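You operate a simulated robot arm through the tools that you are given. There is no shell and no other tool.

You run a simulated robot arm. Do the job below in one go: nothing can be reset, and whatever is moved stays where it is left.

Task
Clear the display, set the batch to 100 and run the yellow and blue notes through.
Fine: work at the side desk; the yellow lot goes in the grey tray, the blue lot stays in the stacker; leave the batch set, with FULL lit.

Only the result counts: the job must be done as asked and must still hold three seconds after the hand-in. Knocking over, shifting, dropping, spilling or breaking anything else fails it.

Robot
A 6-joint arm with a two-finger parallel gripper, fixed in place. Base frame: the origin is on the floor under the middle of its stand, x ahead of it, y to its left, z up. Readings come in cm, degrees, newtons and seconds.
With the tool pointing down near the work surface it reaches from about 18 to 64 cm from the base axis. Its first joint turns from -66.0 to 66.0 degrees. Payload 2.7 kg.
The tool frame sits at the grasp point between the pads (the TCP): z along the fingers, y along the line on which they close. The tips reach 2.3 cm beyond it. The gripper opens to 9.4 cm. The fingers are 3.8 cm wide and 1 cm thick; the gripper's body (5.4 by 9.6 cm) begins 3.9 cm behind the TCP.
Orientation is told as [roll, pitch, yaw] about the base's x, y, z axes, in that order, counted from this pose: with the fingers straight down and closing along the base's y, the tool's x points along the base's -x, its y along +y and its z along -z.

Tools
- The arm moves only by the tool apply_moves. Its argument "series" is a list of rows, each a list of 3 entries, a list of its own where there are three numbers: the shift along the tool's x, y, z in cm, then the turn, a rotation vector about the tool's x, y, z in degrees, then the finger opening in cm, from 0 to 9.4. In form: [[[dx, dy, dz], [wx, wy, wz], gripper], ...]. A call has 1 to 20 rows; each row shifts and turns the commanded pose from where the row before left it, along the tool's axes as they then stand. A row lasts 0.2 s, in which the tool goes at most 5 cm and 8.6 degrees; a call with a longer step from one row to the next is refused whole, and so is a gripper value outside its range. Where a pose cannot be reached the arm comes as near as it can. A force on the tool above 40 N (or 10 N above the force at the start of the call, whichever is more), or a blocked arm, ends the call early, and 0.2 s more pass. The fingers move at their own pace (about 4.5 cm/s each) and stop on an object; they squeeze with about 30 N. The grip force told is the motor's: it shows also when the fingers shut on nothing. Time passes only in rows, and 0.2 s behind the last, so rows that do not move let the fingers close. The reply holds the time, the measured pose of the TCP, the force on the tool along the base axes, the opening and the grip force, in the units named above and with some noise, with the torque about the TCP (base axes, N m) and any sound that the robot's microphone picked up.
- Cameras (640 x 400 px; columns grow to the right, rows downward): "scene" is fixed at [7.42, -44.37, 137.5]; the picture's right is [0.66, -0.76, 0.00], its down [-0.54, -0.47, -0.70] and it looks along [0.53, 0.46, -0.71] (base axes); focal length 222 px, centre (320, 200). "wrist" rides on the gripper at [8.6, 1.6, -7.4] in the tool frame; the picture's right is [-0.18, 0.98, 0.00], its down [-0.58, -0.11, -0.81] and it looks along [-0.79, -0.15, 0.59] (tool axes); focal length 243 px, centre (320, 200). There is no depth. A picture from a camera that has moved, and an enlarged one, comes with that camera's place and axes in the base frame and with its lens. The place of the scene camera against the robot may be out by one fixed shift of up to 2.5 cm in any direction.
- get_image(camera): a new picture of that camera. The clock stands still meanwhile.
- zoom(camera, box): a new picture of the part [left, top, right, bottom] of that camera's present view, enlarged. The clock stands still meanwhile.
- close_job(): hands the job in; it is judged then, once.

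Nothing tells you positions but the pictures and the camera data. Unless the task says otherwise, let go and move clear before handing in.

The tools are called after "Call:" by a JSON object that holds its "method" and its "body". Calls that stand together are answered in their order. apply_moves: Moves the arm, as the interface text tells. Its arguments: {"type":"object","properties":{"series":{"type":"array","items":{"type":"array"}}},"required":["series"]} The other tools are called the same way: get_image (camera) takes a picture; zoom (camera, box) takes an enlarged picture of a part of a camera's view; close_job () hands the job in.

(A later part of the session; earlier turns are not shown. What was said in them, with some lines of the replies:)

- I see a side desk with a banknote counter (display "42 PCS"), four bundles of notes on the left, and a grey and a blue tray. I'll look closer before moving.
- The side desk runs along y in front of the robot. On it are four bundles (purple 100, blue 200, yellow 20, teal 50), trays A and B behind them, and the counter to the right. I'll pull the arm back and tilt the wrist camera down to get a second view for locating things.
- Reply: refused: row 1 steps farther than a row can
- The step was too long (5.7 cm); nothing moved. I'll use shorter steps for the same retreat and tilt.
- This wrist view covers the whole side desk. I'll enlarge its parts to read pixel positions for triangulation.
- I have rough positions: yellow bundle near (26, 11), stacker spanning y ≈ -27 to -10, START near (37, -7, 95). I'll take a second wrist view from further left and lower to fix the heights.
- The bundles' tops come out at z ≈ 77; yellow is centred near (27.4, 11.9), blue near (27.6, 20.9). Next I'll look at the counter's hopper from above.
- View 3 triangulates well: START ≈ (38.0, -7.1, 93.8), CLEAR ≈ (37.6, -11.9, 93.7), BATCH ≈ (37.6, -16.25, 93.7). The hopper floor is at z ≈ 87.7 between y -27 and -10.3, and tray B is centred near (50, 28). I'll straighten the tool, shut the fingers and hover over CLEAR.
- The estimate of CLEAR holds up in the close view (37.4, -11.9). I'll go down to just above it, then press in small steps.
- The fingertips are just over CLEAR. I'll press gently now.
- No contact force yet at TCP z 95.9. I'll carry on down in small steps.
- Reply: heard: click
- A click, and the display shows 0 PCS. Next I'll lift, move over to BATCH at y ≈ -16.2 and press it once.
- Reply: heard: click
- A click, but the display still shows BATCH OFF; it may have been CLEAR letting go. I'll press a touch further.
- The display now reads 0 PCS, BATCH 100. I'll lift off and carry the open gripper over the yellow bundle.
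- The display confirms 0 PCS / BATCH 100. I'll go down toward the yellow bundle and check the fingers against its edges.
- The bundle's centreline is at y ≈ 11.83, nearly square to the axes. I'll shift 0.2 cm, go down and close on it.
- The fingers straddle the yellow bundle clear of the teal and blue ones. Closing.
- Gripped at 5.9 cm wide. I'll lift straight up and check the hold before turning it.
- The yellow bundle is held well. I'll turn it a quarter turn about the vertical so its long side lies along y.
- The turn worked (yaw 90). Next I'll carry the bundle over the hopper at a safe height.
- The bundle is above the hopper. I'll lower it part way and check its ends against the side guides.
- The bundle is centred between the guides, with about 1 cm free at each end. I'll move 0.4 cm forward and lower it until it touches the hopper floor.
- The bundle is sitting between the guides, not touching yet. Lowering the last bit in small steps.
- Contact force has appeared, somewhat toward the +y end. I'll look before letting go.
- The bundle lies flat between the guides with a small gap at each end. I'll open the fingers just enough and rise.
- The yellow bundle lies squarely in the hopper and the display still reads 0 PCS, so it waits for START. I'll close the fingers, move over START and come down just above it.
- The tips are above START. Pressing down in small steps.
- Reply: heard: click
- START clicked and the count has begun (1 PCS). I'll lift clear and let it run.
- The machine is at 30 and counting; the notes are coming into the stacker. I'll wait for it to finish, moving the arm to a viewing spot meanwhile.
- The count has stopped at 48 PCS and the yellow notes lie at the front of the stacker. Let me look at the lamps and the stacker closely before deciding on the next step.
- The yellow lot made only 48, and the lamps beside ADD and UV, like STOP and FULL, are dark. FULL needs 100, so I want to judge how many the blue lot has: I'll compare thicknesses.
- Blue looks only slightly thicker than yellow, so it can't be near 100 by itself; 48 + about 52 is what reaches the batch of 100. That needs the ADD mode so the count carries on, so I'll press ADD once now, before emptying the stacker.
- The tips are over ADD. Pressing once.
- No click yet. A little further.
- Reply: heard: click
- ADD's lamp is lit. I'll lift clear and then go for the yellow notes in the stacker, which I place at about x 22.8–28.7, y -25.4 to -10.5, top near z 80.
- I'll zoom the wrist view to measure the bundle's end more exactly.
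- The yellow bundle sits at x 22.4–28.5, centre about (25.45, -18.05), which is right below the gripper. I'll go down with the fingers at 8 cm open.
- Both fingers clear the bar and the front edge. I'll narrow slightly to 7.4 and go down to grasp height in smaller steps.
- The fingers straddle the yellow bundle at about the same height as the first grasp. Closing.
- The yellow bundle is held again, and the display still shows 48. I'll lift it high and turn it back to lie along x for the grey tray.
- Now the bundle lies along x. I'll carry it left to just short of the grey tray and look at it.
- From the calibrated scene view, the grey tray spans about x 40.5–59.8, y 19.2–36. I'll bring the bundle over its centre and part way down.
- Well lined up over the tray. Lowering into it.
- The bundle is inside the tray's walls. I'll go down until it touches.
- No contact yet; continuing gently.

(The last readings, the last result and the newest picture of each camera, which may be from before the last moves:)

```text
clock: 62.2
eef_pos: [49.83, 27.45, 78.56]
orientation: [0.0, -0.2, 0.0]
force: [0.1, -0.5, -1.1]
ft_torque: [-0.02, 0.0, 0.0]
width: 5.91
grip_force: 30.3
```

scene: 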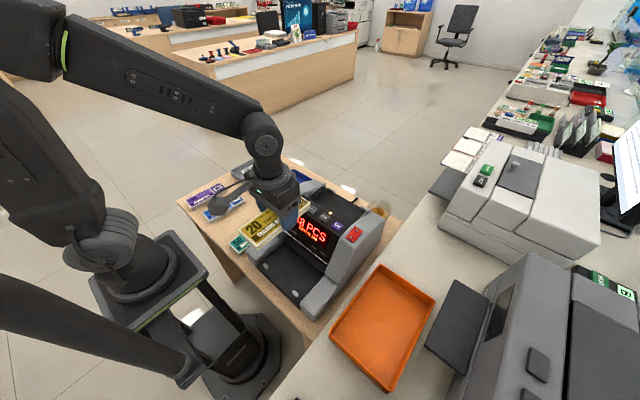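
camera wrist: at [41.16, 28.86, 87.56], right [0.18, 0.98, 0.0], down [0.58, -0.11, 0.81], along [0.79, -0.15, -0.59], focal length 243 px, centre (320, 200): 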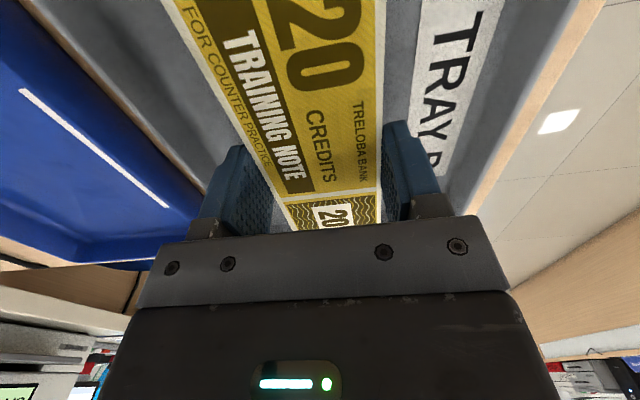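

Call:
{"method": "apply_moves", "body": {"series": [[[0, 0, 0.1], [0, 0, 0], 4.0], [[0, 0, 0.1], [0, 0, 0], 4.0], [[0, 0, 0.1], [0, 0, 0], 4.0]]}}

```text
clock: 63.0
eef_pos: [49.81, 27.36, 78.25]
orientation: [0.1, -0.1, 0.1]
force: [-0.9, 0.0, 0.4]
ft_torque: [0.01, 0.01, 0.02]
width: 5.88
grip_force: 29.9
```

Call:
{"method": "apply_moves", "body": {"series": [[[0, 0, 0.1], [0, 0, 0], 4.0], [[0, 0, 0], [0, 0, 0], 4.0]]}}

Call:
{"method": "zoom", "body": {"camera": "scene", "box": [225, 145, 285, 195]}}

```text
clock: 63.6
eef_pos: [49.84, 27.4, 78.04]
orientation: [0.0, -0.1, -0.1]
force: [0.0, 0.1, 0.0]
ft_torque: [-0.02, 0.02, 0.02]
width: 5.92
grip_force: 29.7
```

```text
8.00 times, centred on (255, 170) of scene
camera zoom: at [7.42, -44.37, 137.5], right [0.66, -0.76, 0.0], down [-0.54, -0.47, -0.7], along [0.53, 0.46, -0.71], focal length 1775 px, centre (840, 440)
```

zoom: 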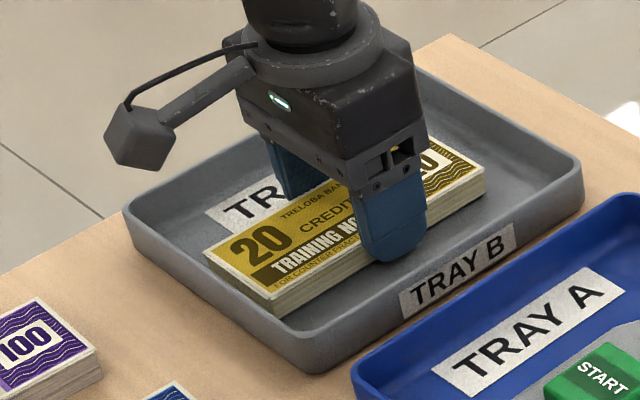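

Call:
{"method": "apply_moves", "body": {"series": [[[0, 0, 0.1], [0, 0, 0], 4.0], [[0, 0, 0.1], [0, 0, 0], 4.0], [[0, 0, 0], [0, 0, 0], 4.0]]}}

```text
clock: 64.4
eef_pos: [49.98, 27.5, 78.02]
orientation: [0.0, -0.1, 0.0]
force: [-0.3, -1.1, 1.7]
ft_torque: [-0.03, 0.24, 0.07]
width: 5.89
grip_force: 30.3
```

It touches now. I'll open the fingers and rise straight up.

Call:
{"method": "apply_moves", "body": {"series": [[[0, 0, 0], [0, 0, 0], 7.4], [[0, 0, 0], [0, 0, 0], 7.4], [[0, 0, 0], [0, 0, 0], 7.4], [[0, 0, -0.5], [0, 0, 0], 7.4], [[0, 0, -2], [0, 0, 0], 7.4], [[0, 0, -4], [0, 0, 0], 7.4], [[0, 0, -4], [0, 0, 0], 7.4], [[0, 0, -4], [0, 0, 0], 7.4], [[0, 0, 0], [0, 0, 0], 7.4]]}}

Call:
{"method": "zoom", "body": {"camera": "scene", "box": [180, 130, 400, 290]}}

Call:
{"method": "get_image", "body": {"camera": "wrist"}}

```text
clock: 66.4
eef_pos: [49.98, 27.45, 92.42]
orientation: [0.0, -0.1, 0.0]
force: [0.1, -0.3, -0.5]
ft_torque: [-0.02, 0.0, 0.0]
width: 7.39
grip_force: 0.1
```

```text
2.50 times, centred on (290, 210) of scene
camera zoom: at [7.42, -44.37, 137.5], right [0.66, -0.76, 0.0], down [-0.54, -0.47, -0.7], along [0.53, 0.46, -0.71], focal length 555 px, centre (395, 175)
```

zoom: 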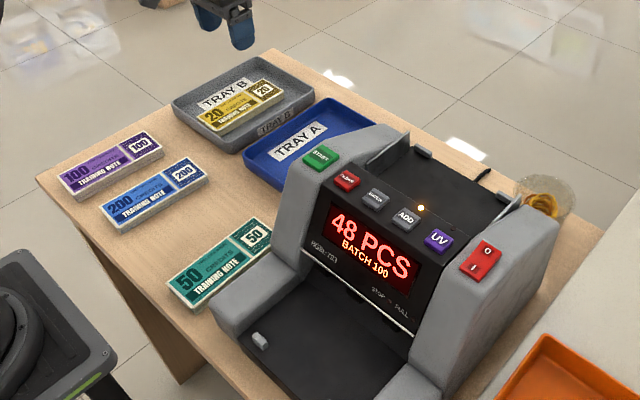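

```text
taken
camera wrist: at [41.21, 28.89, 99.96], right [0.18, 0.98, 0.0], down [0.58, -0.11, 0.81], along [0.79, -0.15, -0.59], focal length 243 px, centre (320, 200)
```

wrist: 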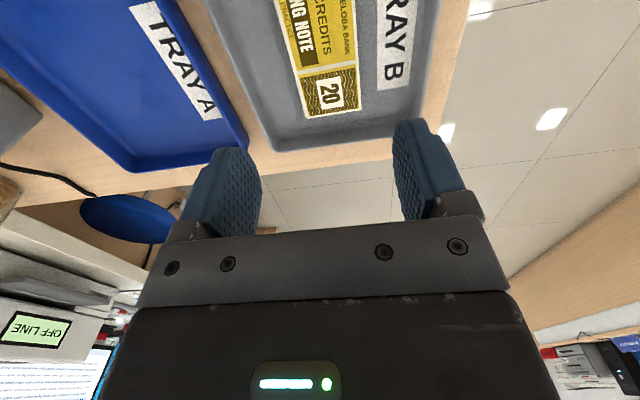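

Yellow is flat in the grey tray, and the counter still reads 48 / BATCH 100 with ADD lit. Next is the blue bundle near (27.6, 20.9).

Call:
{"method": "apply_moves", "body": {"series": [[[0, 0, -4], [0, 0, 0], 7.6], [[0, 0, -3], [0, 0, 0], 7.6], [[3.75, -1.09, 0], [0, 0, 0], 7.6], [[3.75, -1.09, 0], [0, 0, 0], 7.6], [[3.75, -1.09, 0], [0, 0, 0], 7.6], [[3.75, -1.09, 0], [0, 0, 0], 7.6], [[3.75, -1.09, 0], [0, 0, 0], 7.6], [[3.75, -1.09, 0], [0, 0, 0], 7.6], [[0, 0, 4], [0, 0, 0], 7.6], [[0, 0, 4], [0, 0, 0], 7.6], [[0, 0, 3], [0, 0, 0], 7.6], [[0, 0, 0], [0, 0, 0], 7.6]]}}

Call:
{"method": "get_image", "body": {"camera": "wrist"}}

Call:
{"method": "zoom", "body": {"camera": "wrist", "box": [240, 0, 420, 160]}}

```text
clock: 69.0
eef_pos: [27.33, 20.98, 88.41]
orientation: [0.0, -0.1, 0.0]
force: [-0.5, -0.1, 0.1]
ft_torque: [0.01, 0.01, 0.02]
width: 7.57
grip_force: 0.1
```

```text
taken
camera wrist: at [18.57, 22.56, 95.86], right [0.18, 0.98, 0.0], down [0.58, -0.11, 0.81], along [0.79, -0.15, -0.59], focal length 243 px, centre (320, 200)
```

wrist: 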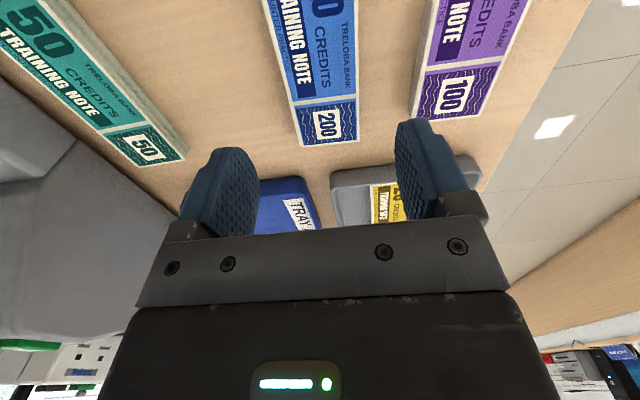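

```text
2.50 times, centred on (330, 80) of wrist
camera zoom: at [18.57, 22.56, 95.86], right [0.18, 0.98, 0.0], down [0.58, -0.11, 0.81], along [0.79, -0.15, -0.59], focal length 606 px, centre (295, 500)
```

zoom: 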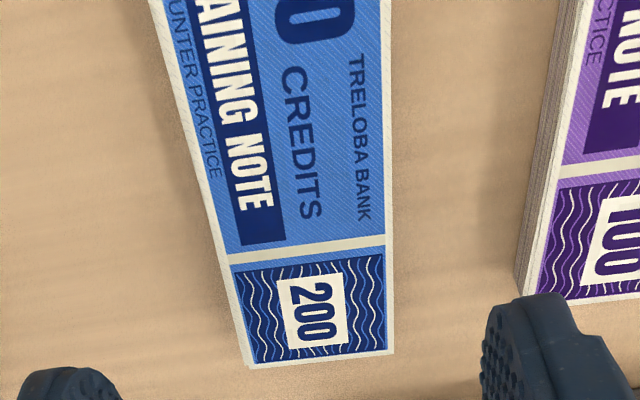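

Blue is centred near (27.4, 20.9) with about -2.8° of yaw. I'll match that angle and go down around it.

Call:
{"method": "apply_moves", "body": {"series": [[[-0.1, -0.1, 3], [0, 0, 2.75], 7.6], [[0, 0, 3], [0, 0, 0], 7.6], [[0, 0, 2.5], [0, 0, 0], 7.6], [[0, 0, 1.0], [0, 0, 0], 7.6], [[0, 0, 0.6], [0, 0, 0], 7.6], [[0, 0, 0], [0, 0, 0], 7.6]]}}

Call:
{"method": "get_image", "body": {"camera": "wrist"}}

Call:
{"method": "zoom", "body": {"camera": "scene", "box": [180, 160, 280, 240]}}

```text
clock: 70.4
eef_pos: [27.29, 20.83, 78.08]
orientation: [-0.1, -0.1, -2.8]
force: [0.4, 1.0, -0.4]
ft_torque: [-0.01, -0.02, -0.01]
width: 7.58
grip_force: 0.0
```

```text
taken
camera wrist: at [18.67, 22.82, 85.66], right [0.23, 0.97, 0.0], down [0.57, -0.14, 0.81], along [0.79, -0.19, -0.59], focal length 243 px, centre (320, 200)
```

wrist: 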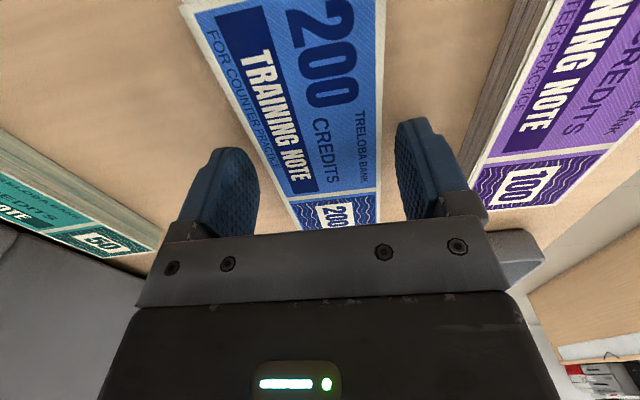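

```text
5.00 times, centred on (230, 200) of scene
camera zoom: at [7.42, -44.37, 137.5], right [0.66, -0.76, 0.0], down [-0.54, -0.47, -0.7], along [0.53, 0.46, -0.71], focal length 1110 px, centre (770, 200)
```

zoom: 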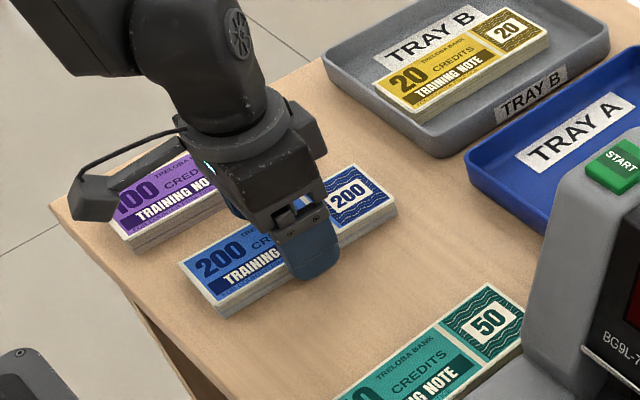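

The fingers straddle blue cleanly, clear of purple. Closing and lifting.

Call:
{"method": "apply_moves", "body": {"series": [[[0, 0, 0], [0, 0, 0], 4.0], [[0, 0, 0], [0, 0, 0], 4.0], [[0, 0, 0], [0, 0, 0], 4.0], [[0, 0, 0], [0, 0, 0], 4.0], [[0, 0, -1], [0, 0, 0], 4.0], [[0, 0, -3], [0, 0, 0], 4.0], [[0, 0, -4.4], [0, 0, 0], 4.0], [[0, 0, -4.4], [0, 0, 0], 4.0], [[0, 0, -4.4], [0, 0, 0], 4.0], [[0, 0, -4.4], [0, 0, 0], 4.0], [[0, 0, -4.4], [0, 0, 0], 4.0], [[0, 0, 0], [0, 0, 0], 4.0]]}}

Call:
{"method": "get_image", "body": {"camera": "wrist"}}

Call:
{"method": "zoom", "body": {"camera": "scene", "box": [160, 80, 400, 260]}}

```text
clock: 73.0
eef_pos: [27.15, 20.88, 104.0]
orientation: [0.1, 0.0, -2.6]
force: [-0.9, 0.2, -1.2]
ft_torque: [0.01, -0.02, -0.02]
width: 5.9
grip_force: 29.9
```

```text
taken
camera wrist: at [18.55, 22.87, 111.57], right [0.23, 0.97, 0.0], down [0.57, -0.14, 0.81], along [0.79, -0.19, -0.59], focal length 243 px, centre (320, 200)
```

wrist: 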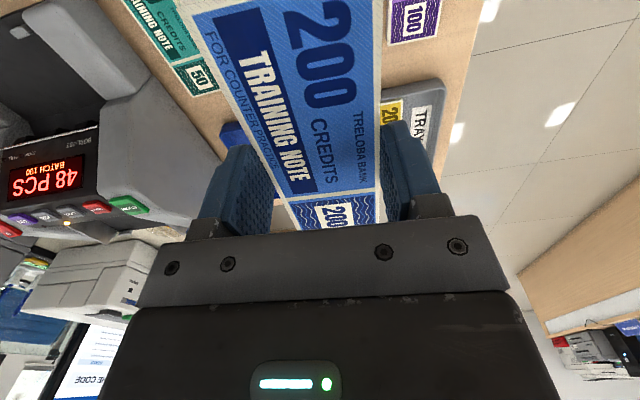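

```text
2.22 times, centred on (280, 170) of scene
camera zoom: at [7.42, -44.37, 137.5], right [0.66, -0.76, 0.0], down [-0.54, -0.47, -0.7], along [0.53, 0.46, -0.71], focal length 493 px, centre (409, 267)
```

zoom: 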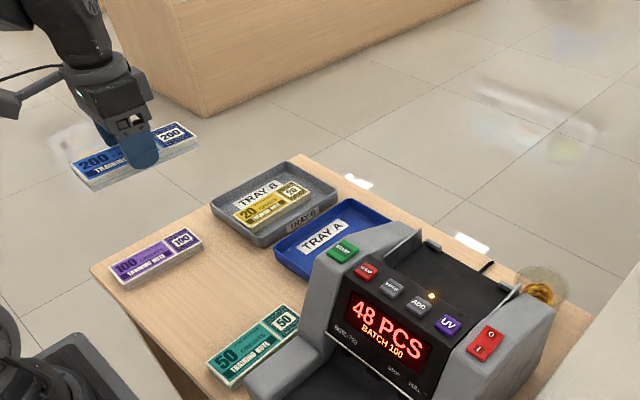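

Blue is held and 48 / BATCH 100 / ADD stays. Turning it to lie along y.

Call:
{"method": "apply_moves", "body": {"series": [[[0, 0, 0], [0, 0, -8.43], 4.0], [[0, 0, 0], [0, 0, -8.43], 4.0], [[0, 0, 0], [0, 0, -8.43], 4.0], [[0, 0, 0], [0, 0, -8.43], 4.0], [[0, 0, 0], [0, 0, -8.43], 4.0], [[0, 0, 0], [0, 0, -8.43], 4.0], [[0, 0, 0], [0, 0, -8.43], 4.0], [[0, 0, 0], [0, 0, -8.43], 4.0], [[0, 0, 0], [0, 0, -8.43], 4.0], [[0, 0, 0], [0, 0, -8.43], 4.0], [[0, 0, 0], [0, 0, -8.43], 4.0], [[0, 0, 0], [0, 0, 0], 4.0]]}}

```text
clock: 75.6
eef_pos: [27.14, 20.78, 104.2]
orientation: [-0.1, 0.0, 90.0]
force: [0.1, 0.2, -0.2]
ft_torque: [-0.01, -0.02, 0.02]
width: 5.91
grip_force: 29.9
```

Call:
{"method": "apply_moves", "body": {"series": [[[3.6, -1.76, 0], [0, 0, 0], 4.0], [[3.6, -1.76, 0], [0, 0, 0], 4.0], [[3.6, -1.76, 0], [0, 0, 0], 4.0], [[3.6, -1.76, 0], [0, 0, 0], 4.0], [[3.6, -1.76, 0], [0, 0, 0], 4.0], [[3.6, -1.76, 0], [0, 0, 0], 4.0], [[3.6, -1.76, 0], [0, 0, 0], 4.0], [[3.6, -1.76, 0], [0, 0, 0], 4.0], [[3.6, -1.76, 0], [0, 0, 0], 4.0], [[3.6, -1.76, 0], [0, 0, 0], 4.0], [[3.6, -1.76, 0], [0, 0, 0], 4.0], [[0, 0, 0], [0, 0, 0], 4.0]]}}

Call:
{"method": "get_image", "body": {"camera": "wrist"}}

Call:
{"method": "zoom", "body": {"camera": "scene", "box": [240, 100, 420, 250]}}

```text
clock: 78.2
eef_pos: [46.69, -18.61, 104.35]
orientation: [0.0, 0.0, 90.0]
force: [0.1, 0.6, -1.1]
ft_torque: [-0.01, 0.0, 0.01]
width: 5.9
grip_force: 30.8
```

```text
taken
camera wrist: at [45.1, -27.26, 111.93], right [-0.98, 0.18, 0.0], down [0.11, 0.58, 0.81], along [0.15, 0.79, -0.59], focal length 243 px, centre (320, 200)
```

wrist: 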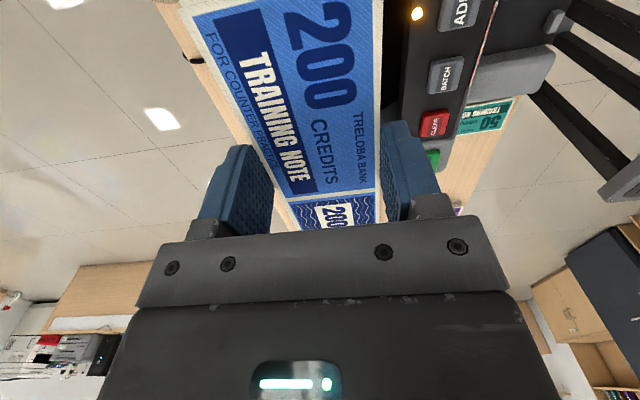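

```text
2.67 times, centred on (330, 175) of scene
camera zoom: at [7.42, -44.37, 137.5], right [0.66, -0.76, 0.0], down [-0.54, -0.47, -0.7], along [0.53, 0.46, -0.71], focal length 592 px, centre (293, 267)
```

zoom: 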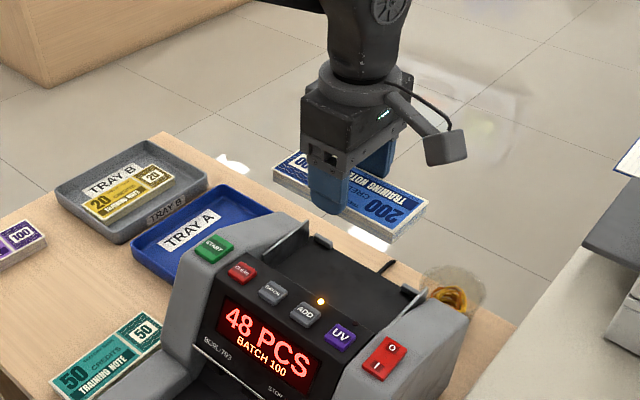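

Blue is over the hopper. I'll lower as before, checking the ends against the guides.

Call:
{"method": "apply_moves", "body": {"series": [[[0.1, 0.15, 3.0], [0, 0, 0], 4.0], [[0, 0, 3.0], [0, 0, 0], 4.0], [[0, 0, 3.0], [0, 0, 0], 4.0], [[0, 0, 0], [0, 0, 0], 4.0]]}}

Call:
{"method": "zoom", "body": {"camera": "scene", "box": [290, 150, 380, 220]}}

Call:
{"method": "get_image", "body": {"camera": "wrist"}}

```text
clock: 79.2
eef_pos: [46.48, -18.96, 94.98]
orientation: [0.0, 0.0, 90.0]
force: [0.4, 0.0, -1.2]
ft_torque: [0.05, -0.04, 0.01]
width: 5.91
grip_force: 30.2
```

```text
5.71 times, centred on (335, 185) of scene
camera zoom: at [7.42, -44.37, 137.5], right [0.66, -0.76, 0.0], down [-0.54, -0.47, -0.7], along [0.53, 0.46, -0.71], focal length 1268 px, centre (234, 286)
```

zoom: 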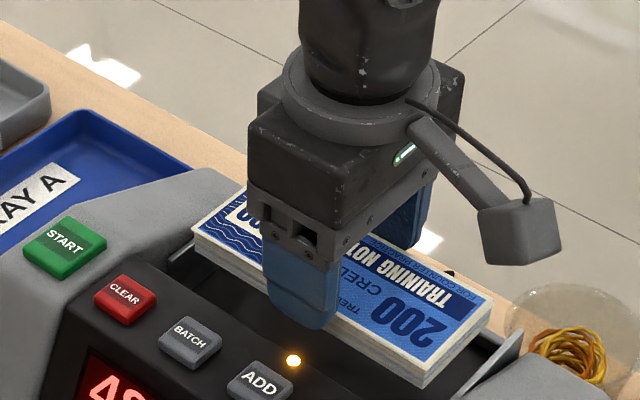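

```text
taken
camera wrist: at [44.72, -27.58, 102.48], right [-0.98, 0.18, 0.0], down [0.11, 0.58, 0.81], along [0.15, 0.79, -0.59], focal length 243 px, centre (320, 200)
```

wrist: 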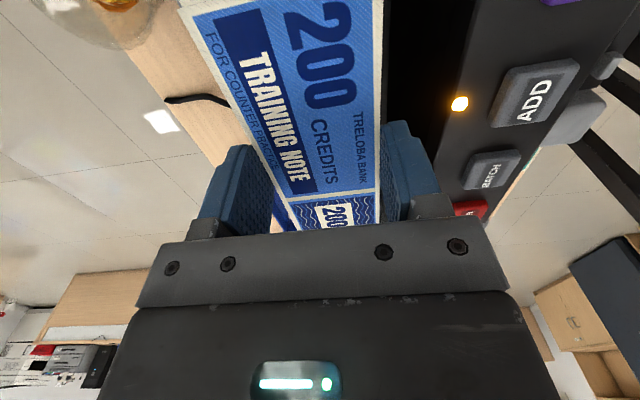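

It lines up as the yellow one did. Lowering to the hopper floor.

Call:
{"method": "apply_moves", "body": {"series": [[[0, 0, 1.5], [0, 0, 0], 4.0], [[0, 0, 1.5], [0, 0, 0], 4.0], [[0, 0, 0.6], [0, 0, 0], 4.0], [[0, 0, 0.2], [0, 0, 0], 4.0], [[0, 0, 0.1], [0, 0, 0], 4.0]]}}

Call:
{"method": "zoom", "body": {"camera": "scene", "box": [290, 170, 370, 220]}}

```text
clock: 80.4
eef_pos: [46.44, -19.13, 91.26]
orientation: [-0.1, -0.1, 90.0]
force: [0.1, 0.8, 0.1]
ft_torque: [0.01, 0.01, 0.0]
width: 5.88
grip_force: 30.2
```

```text
8.00 times, centred on (330, 195) of scene
camera zoom: at [7.42, -44.37, 137.5], right [0.66, -0.76, 0.0], down [-0.54, -0.47, -0.7], along [0.53, 0.46, -0.71], focal length 1775 px, centre (240, 240)
```

zoom: 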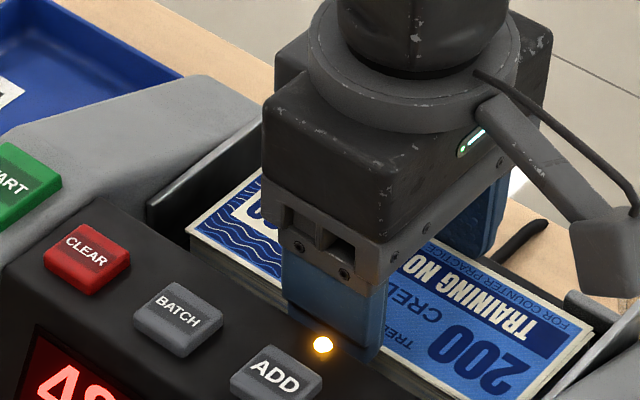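

It's about 0.4 cm nearer the right guide than the yellow one was. I'll shift it back 0.35 cm toward the middle and continue down.

Call:
{"method": "apply_moves", "body": {"series": [[[-0.35, 0, 0], [0, 0, 0], 4.0], [[0, 0, 0.15], [0, 0, 0], 4.0], [[0, 0, 0.1], [0, 0, 0], 4.0], [[0, 0, 0.1], [0, 0, 0], 4.0]]}}

Call:
{"method": "zoom", "body": {"camera": "scene", "box": [290, 170, 370, 220]}}

```text
clock: 81.4
eef_pos: [46.43, -18.54, 91.0]
orientation: [-0.1, 0.0, 90.0]
force: [0.2, -1.0, -1.1]
ft_torque: [-0.02, -0.03, -0.01]
width: 5.91
grip_force: 29.9
```

```text
8.00 times, centred on (330, 195) of scene
camera zoom: at [7.42, -44.37, 137.5], right [0.66, -0.76, 0.0], down [-0.54, -0.47, -0.7], along [0.53, 0.46, -0.71], focal length 1775 px, centre (240, 240)
```

zoom: 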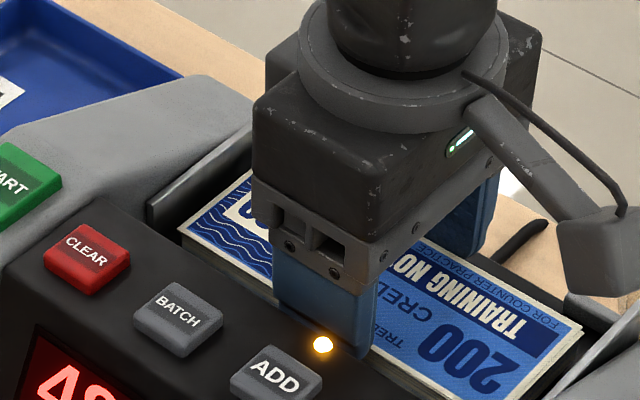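

Now it's placed just as the yellow was. Down until contact.

Call:
{"method": "apply_moves", "body": {"series": [[[0, 0, 0.1], [0, 0, 0], 4.0], [[0, 0, 0.1], [0, 0, 0], 4.0], [[0, 0, 0.1], [0, 0, 0], 4.0]]}}

```text
clock: 82.2
eef_pos: [46.48, -18.57, 90.78]
orientation: [-0.2, 0.0, 90.0]
force: [-0.5, -0.3, 0.3]
ft_torque: [-0.02, 0.0, 0.0]
width: 5.9
grip_force: 29.8
```

Call:
{"method": "apply_moves", "body": {"series": [[[0, 0, 0.1], [0, 0, 0], 4.0], [[0, 0, 0.1], [0, 0, 0], 4.0], [[0, 0, 0], [0, 0, 0], 4.0]]}}

```text
clock: 83.0
eef_pos: [46.55, -18.76, 90.64]
orientation: [-0.2, 0.1, 90.0]
force: [0.7, -2.4, 6.6]
ft_torque: [0.54, 0.2, -0.02]
width: 5.9
grip_force: 30.2
```

Contact at 6.6 N. Opening and rising straight up.

Call:
{"method": "apply_moves", "body": {"series": [[[0, 0, -0.05], [0, 0, 0], 7.0], [[0, 0, 0], [0, 0, 0], 7.0], [[0, 0, 0], [0, 0, 0], 7.0], [[0, 0, -0.5], [0, 0, 0], 7.0], [[0, 0, -1.5], [0, 0, 0], 7.0], [[0, 0, -3], [0, 0, 0], 7.0], [[0, 0, -4], [0, 0, 0], 7.0], [[0, 0, -4], [0, 0, 0], 7.0], [[0, 0, 0], [0, 0, 0], 7.0]]}}

Call:
{"method": "zoom", "body": {"camera": "scene", "box": [240, 150, 400, 270]}}

Call:
{"method": "get_image", "body": {"camera": "wrist"}}

```text
clock: 85.0
eef_pos: [46.25, -18.67, 103.69]
orientation: [-0.2, -0.1, 89.9]
force: [0.9, -0.4, 0.6]
ft_torque: [0.01, -0.01, 0.03]
width: 7.0
grip_force: 0.0
```

```text
3.33 times, centred on (320, 210) of scene
camera zoom: at [7.42, -44.37, 137.5], right [0.66, -0.76, 0.0], down [-0.54, -0.47, -0.7], along [0.53, 0.46, -0.71], focal length 740 px, centre (320, 167)
```

zoom: 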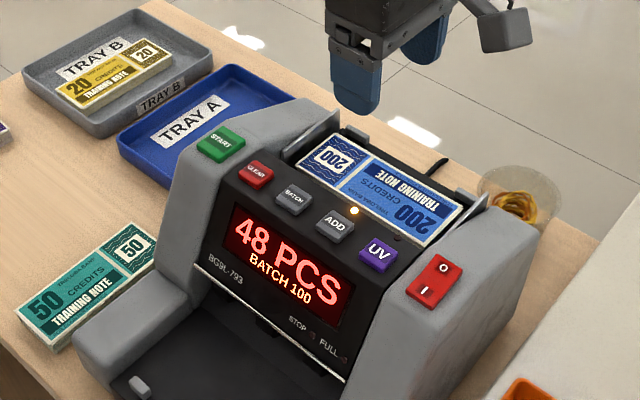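

```text
taken
camera wrist: at [44.67, -27.31, 111.27], right [-0.98, 0.18, 0.0], down [0.11, 0.58, 0.81], along [0.15, 0.79, -0.59], focal length 243 px, centre (320, 200)
```

wrist: 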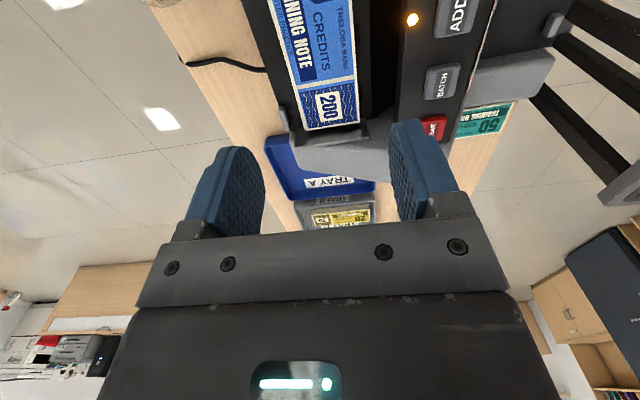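

Blue lies squarely in the hopper; display 48, BATCH 100, ADD lit. On to START.

Call:
{"method": "apply_moves", "body": {"series": [[[-2.9, 2.09, 0], [0, 0, 0], 0], [[-2.9, 2.09, 0], [0, 0, 0], 0], [[-2.9, 2.09, 0], [0, 0, 0], 0], [[-2.9, 2.09, 0], [0, 0, 0], 0], [[0, 0, 2.5], [0, 0, 0], 0], [[0, 0, 2.5], [0, 0, 0], 0], [[0, 0, 1.5], [0, 0, 0], 0], [[0, 0, 0], [0, 0, 0], 0]]}}

Call:
{"method": "zoom", "body": {"camera": "scene", "box": [250, 150, 370, 225]}}

```text
clock: 86.8
eef_pos: [38.23, -7.02, 97.1]
orientation: [-0.1, 0.1, 90.0]
force: [0.0, -0.3, 0.7]
ft_torque: [-0.01, -0.03, 0.02]
width: 0.0
grip_force: 30.2
```

```text
5.33 times, centred on (310, 188) of scene
camera zoom: at [7.42, -44.37, 137.5], right [0.66, -0.76, 0.0], down [-0.54, -0.47, -0.7], along [0.53, 0.46, -0.71], focal length 1184 px, centre (373, 267)
```

zoom: 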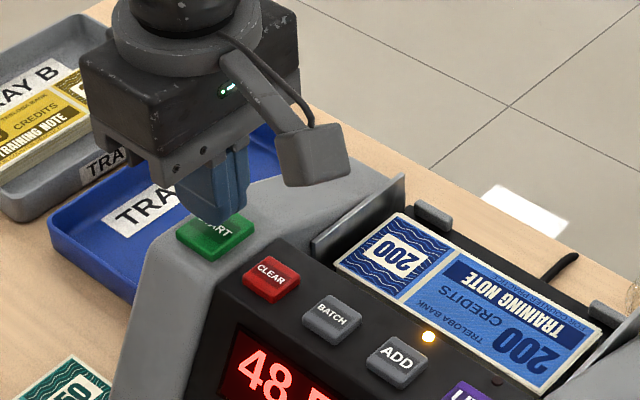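

Call:
{"method": "apply_moves", "body": {"series": [[[0, 0.2, 0.5], [0, 0, 0], 0], [[0, 0, 0.3], [0, 0, 0], 0], [[0, 0, 0.2], [0, 0, 0], 0], [[0, 0, 0.1], [0, 0, 0], 0], [[0, 0, 0.1], [0, 0, 0], 0]]}}

Call:
{"method": "zoom", "body": {"camera": "scene", "box": [240, 150, 400, 290]}}

```text
clock: 88.0
eef_pos: [38.06, -6.97, 95.86]
orientation: [-0.1, 0.0, 90.0]
force: [-0.3, 0.1, 1.4]
ft_torque: [0.02, 0.01, -0.04]
width: 0.0
grip_force: 29.7
heard: click
```

```text
2.86 times, centred on (320, 220) of scene
camera zoom: at [7.42, -44.37, 137.5], right [0.66, -0.76, 0.0], down [-0.54, -0.47, -0.7], along [0.53, 0.46, -0.71], focal length 634 px, centre (320, 143)
```

zoom: 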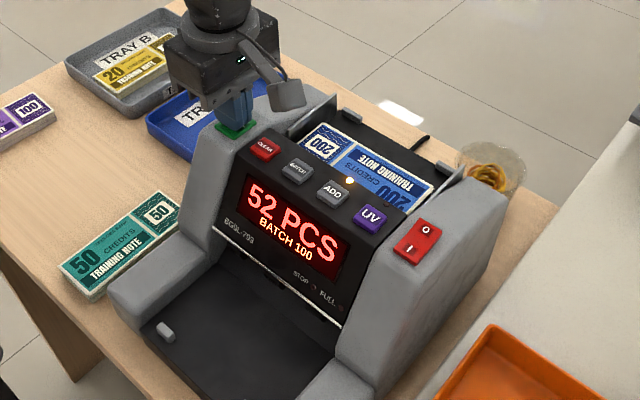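

The click came and the count goes on from 48 (now 52). I'll lift clear and wait for it to finish.

Call:
{"method": "apply_moves", "body": {"series": [[[0, 0, -1], [0, 0, 0], 0], [[0, 0, -3], [0, 0, 0], 0], [[0, 0, -4], [0, 0, 0], 0], [[0, 0, -2], [0, 0, 0], 0], [[0, 0, 0], [0, 0, 0], 0], [[0, 0, 0], [0, 0, 0], 0], [[0, 0, 0], [0, 0, 0], 0], [[0, 0, 0], [0, 0, 0], 0], [[0, 0, 0], [0, 0, 0], 0], [[0, 0, 0], [0, 0, 0], 0], [[0, 0, 0], [0, 0, 0], 0], [[0, 0, 0], [0, 0, 0], 0], [[0, 0, 0], [0, 0, 0], 0], [[0, 0, 0], [0, 0, 0], 0], [[0, 0, 0], [0, 0, 0], 0], [[0, 0, 0], [0, 0, 0], 0], [[0, 0, 0], [0, 0, 0], 0], [[0, 0, 0], [0, 0, 0], 0], [[0, 0, 0], [0, 0, 0], 0], [[0, 0, 0], [0, 0, 0], 0]]}}

Call:
{"method": "zoom", "body": {"camera": "scene", "box": [240, 150, 400, 290]}}

```text
clock: 92.2
eef_pos: [38.1, -7.02, 106.13]
orientation: [-0.1, -0.1, 90.1]
force: [-0.2, 0.1, -0.5]
ft_torque: [-0.01, 0.01, 0.03]
width: 0.0
grip_force: 29.9
```

```text
2.86 times, centred on (320, 220) of scene
camera zoom: at [7.42, -44.37, 137.5], right [0.66, -0.76, 0.0], down [-0.54, -0.47, -0.7], along [0.53, 0.46, -0.71], focal length 634 px, centre (320, 143)
```

zoom: 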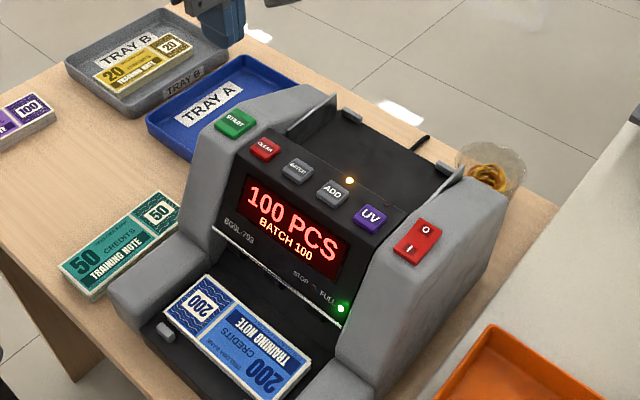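

The display reads 100 PCS / BATCH 100, FULL is lit green, blue is in the stacker and the hopper is empty. I'll draw the arm up clear and do a last check.

Call:
{"method": "apply_moves", "body": {"series": [[[0, 0, -4], [0, 0, 0], 0], [[0, 0, -4], [0, 0, 0], 0], [[0, 0, -3], [0, 0, 0], 0], [[0, 0, 0], [0, 0, 0], 0], [[0, 0, 0], [0, 0, 0], 0], [[0, 0, 0], [0, 0, 0], 0], [[0, 0, 0], [0, 0, 0], 0], [[0, 0, 0], [0, 0, 0], 0]]}}

Call:
{"method": "zoom", "body": {"camera": "scene", "box": [170, 130, 410, 300]}}

Call:
{"method": "zoom", "body": {"camera": "scene", "box": [275, 190, 365, 290]}}

Call:
{"method": "zoom", "body": {"camera": "scene", "box": [225, 140, 305, 200]}}

```text
clock: 94.0
eef_pos: [37.99, -6.82, 117.02]
orientation: [-0.1, 0.0, 90.1]
force: [-0.9, 1.1, -0.6]
ft_torque: [0.03, 0.0, 0.0]
width: 0.03
grip_force: 29.8
```

```text
2.35 times, centred on (290, 215) of scene
camera zoom: at [7.42, -44.37, 137.5], right [0.66, -0.76, 0.0], down [-0.54, -0.47, -0.7], along [0.53, 0.46, -0.71], focal length 522 px, centre (391, 165)
```

zoom: 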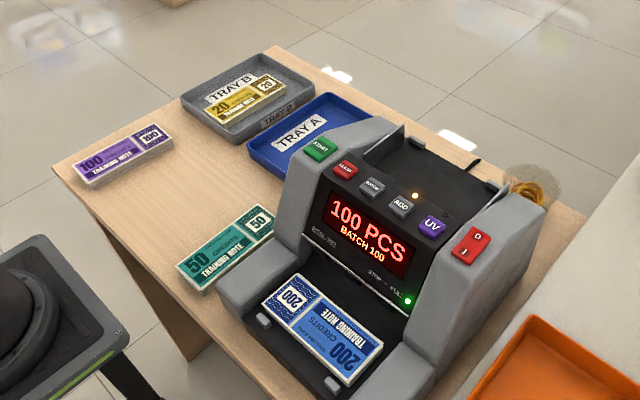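

```text
4.00 times, centred on (320, 240) of scene
camera zoom: at [7.42, -44.37, 137.5], right [0.66, -0.76, 0.0], down [-0.54, -0.47, -0.7], along [0.53, 0.46, -0.71], focal length 888 px, centre (320, 40)
```

zoom: 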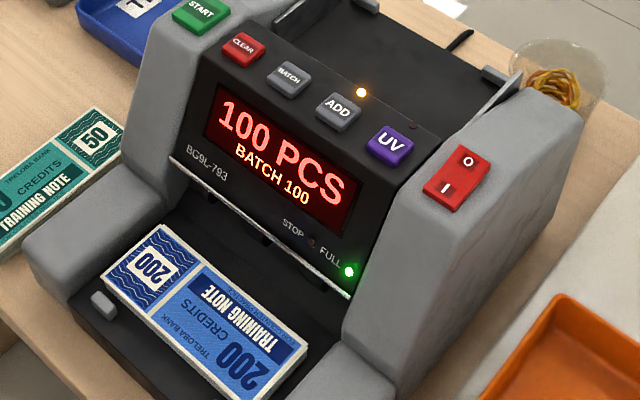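

```text
6.67 times, centred on (265, 170) of scene
camera zoom: at [7.42, -44.37, 137.5], right [0.66, -0.76, 0.0], down [-0.54, -0.47, -0.7], along [0.53, 0.46, -0.71], focal length 1479 px, centre (687, 400)
```

zoom: 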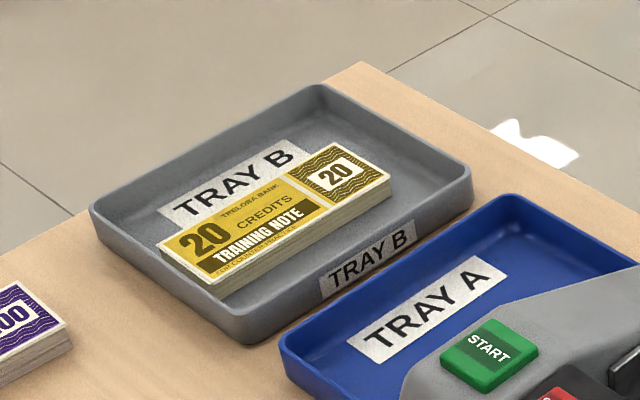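

Everything matches the job: yellow lies flat in the grey tray, blue is in the stacker, the display reads 100 PCS with BATCH 100, and FULL is lit. The other bundles and the blue tray are untouched and the arm is clear, so I'm handing in.

Call:
{"method": "close_job", "body": {}}

```text
The job is handed in.
```

The job is done and handed in. The counter shows 100 PCS with BATCH 100 set and FULL lit. The yellow lot is flat in the grey tray and the blue lot is in the stacker.

- **Count:** I cleared the display and set the batch to 100, then ran yellow, which came to 48. Blue carried the count on to exactly 100 and left the hopper empty.
- **ADD mode:** Yellow came to only 48 and blue looked about the same thickness, so I took it that FULL needed both lots counted together. I pressed ADD once between the two runs, and its lamp is still on.
- **Everything else:** The purple and teal bundles and the blue tray were not touched. The arm was raised clear before I handed in.
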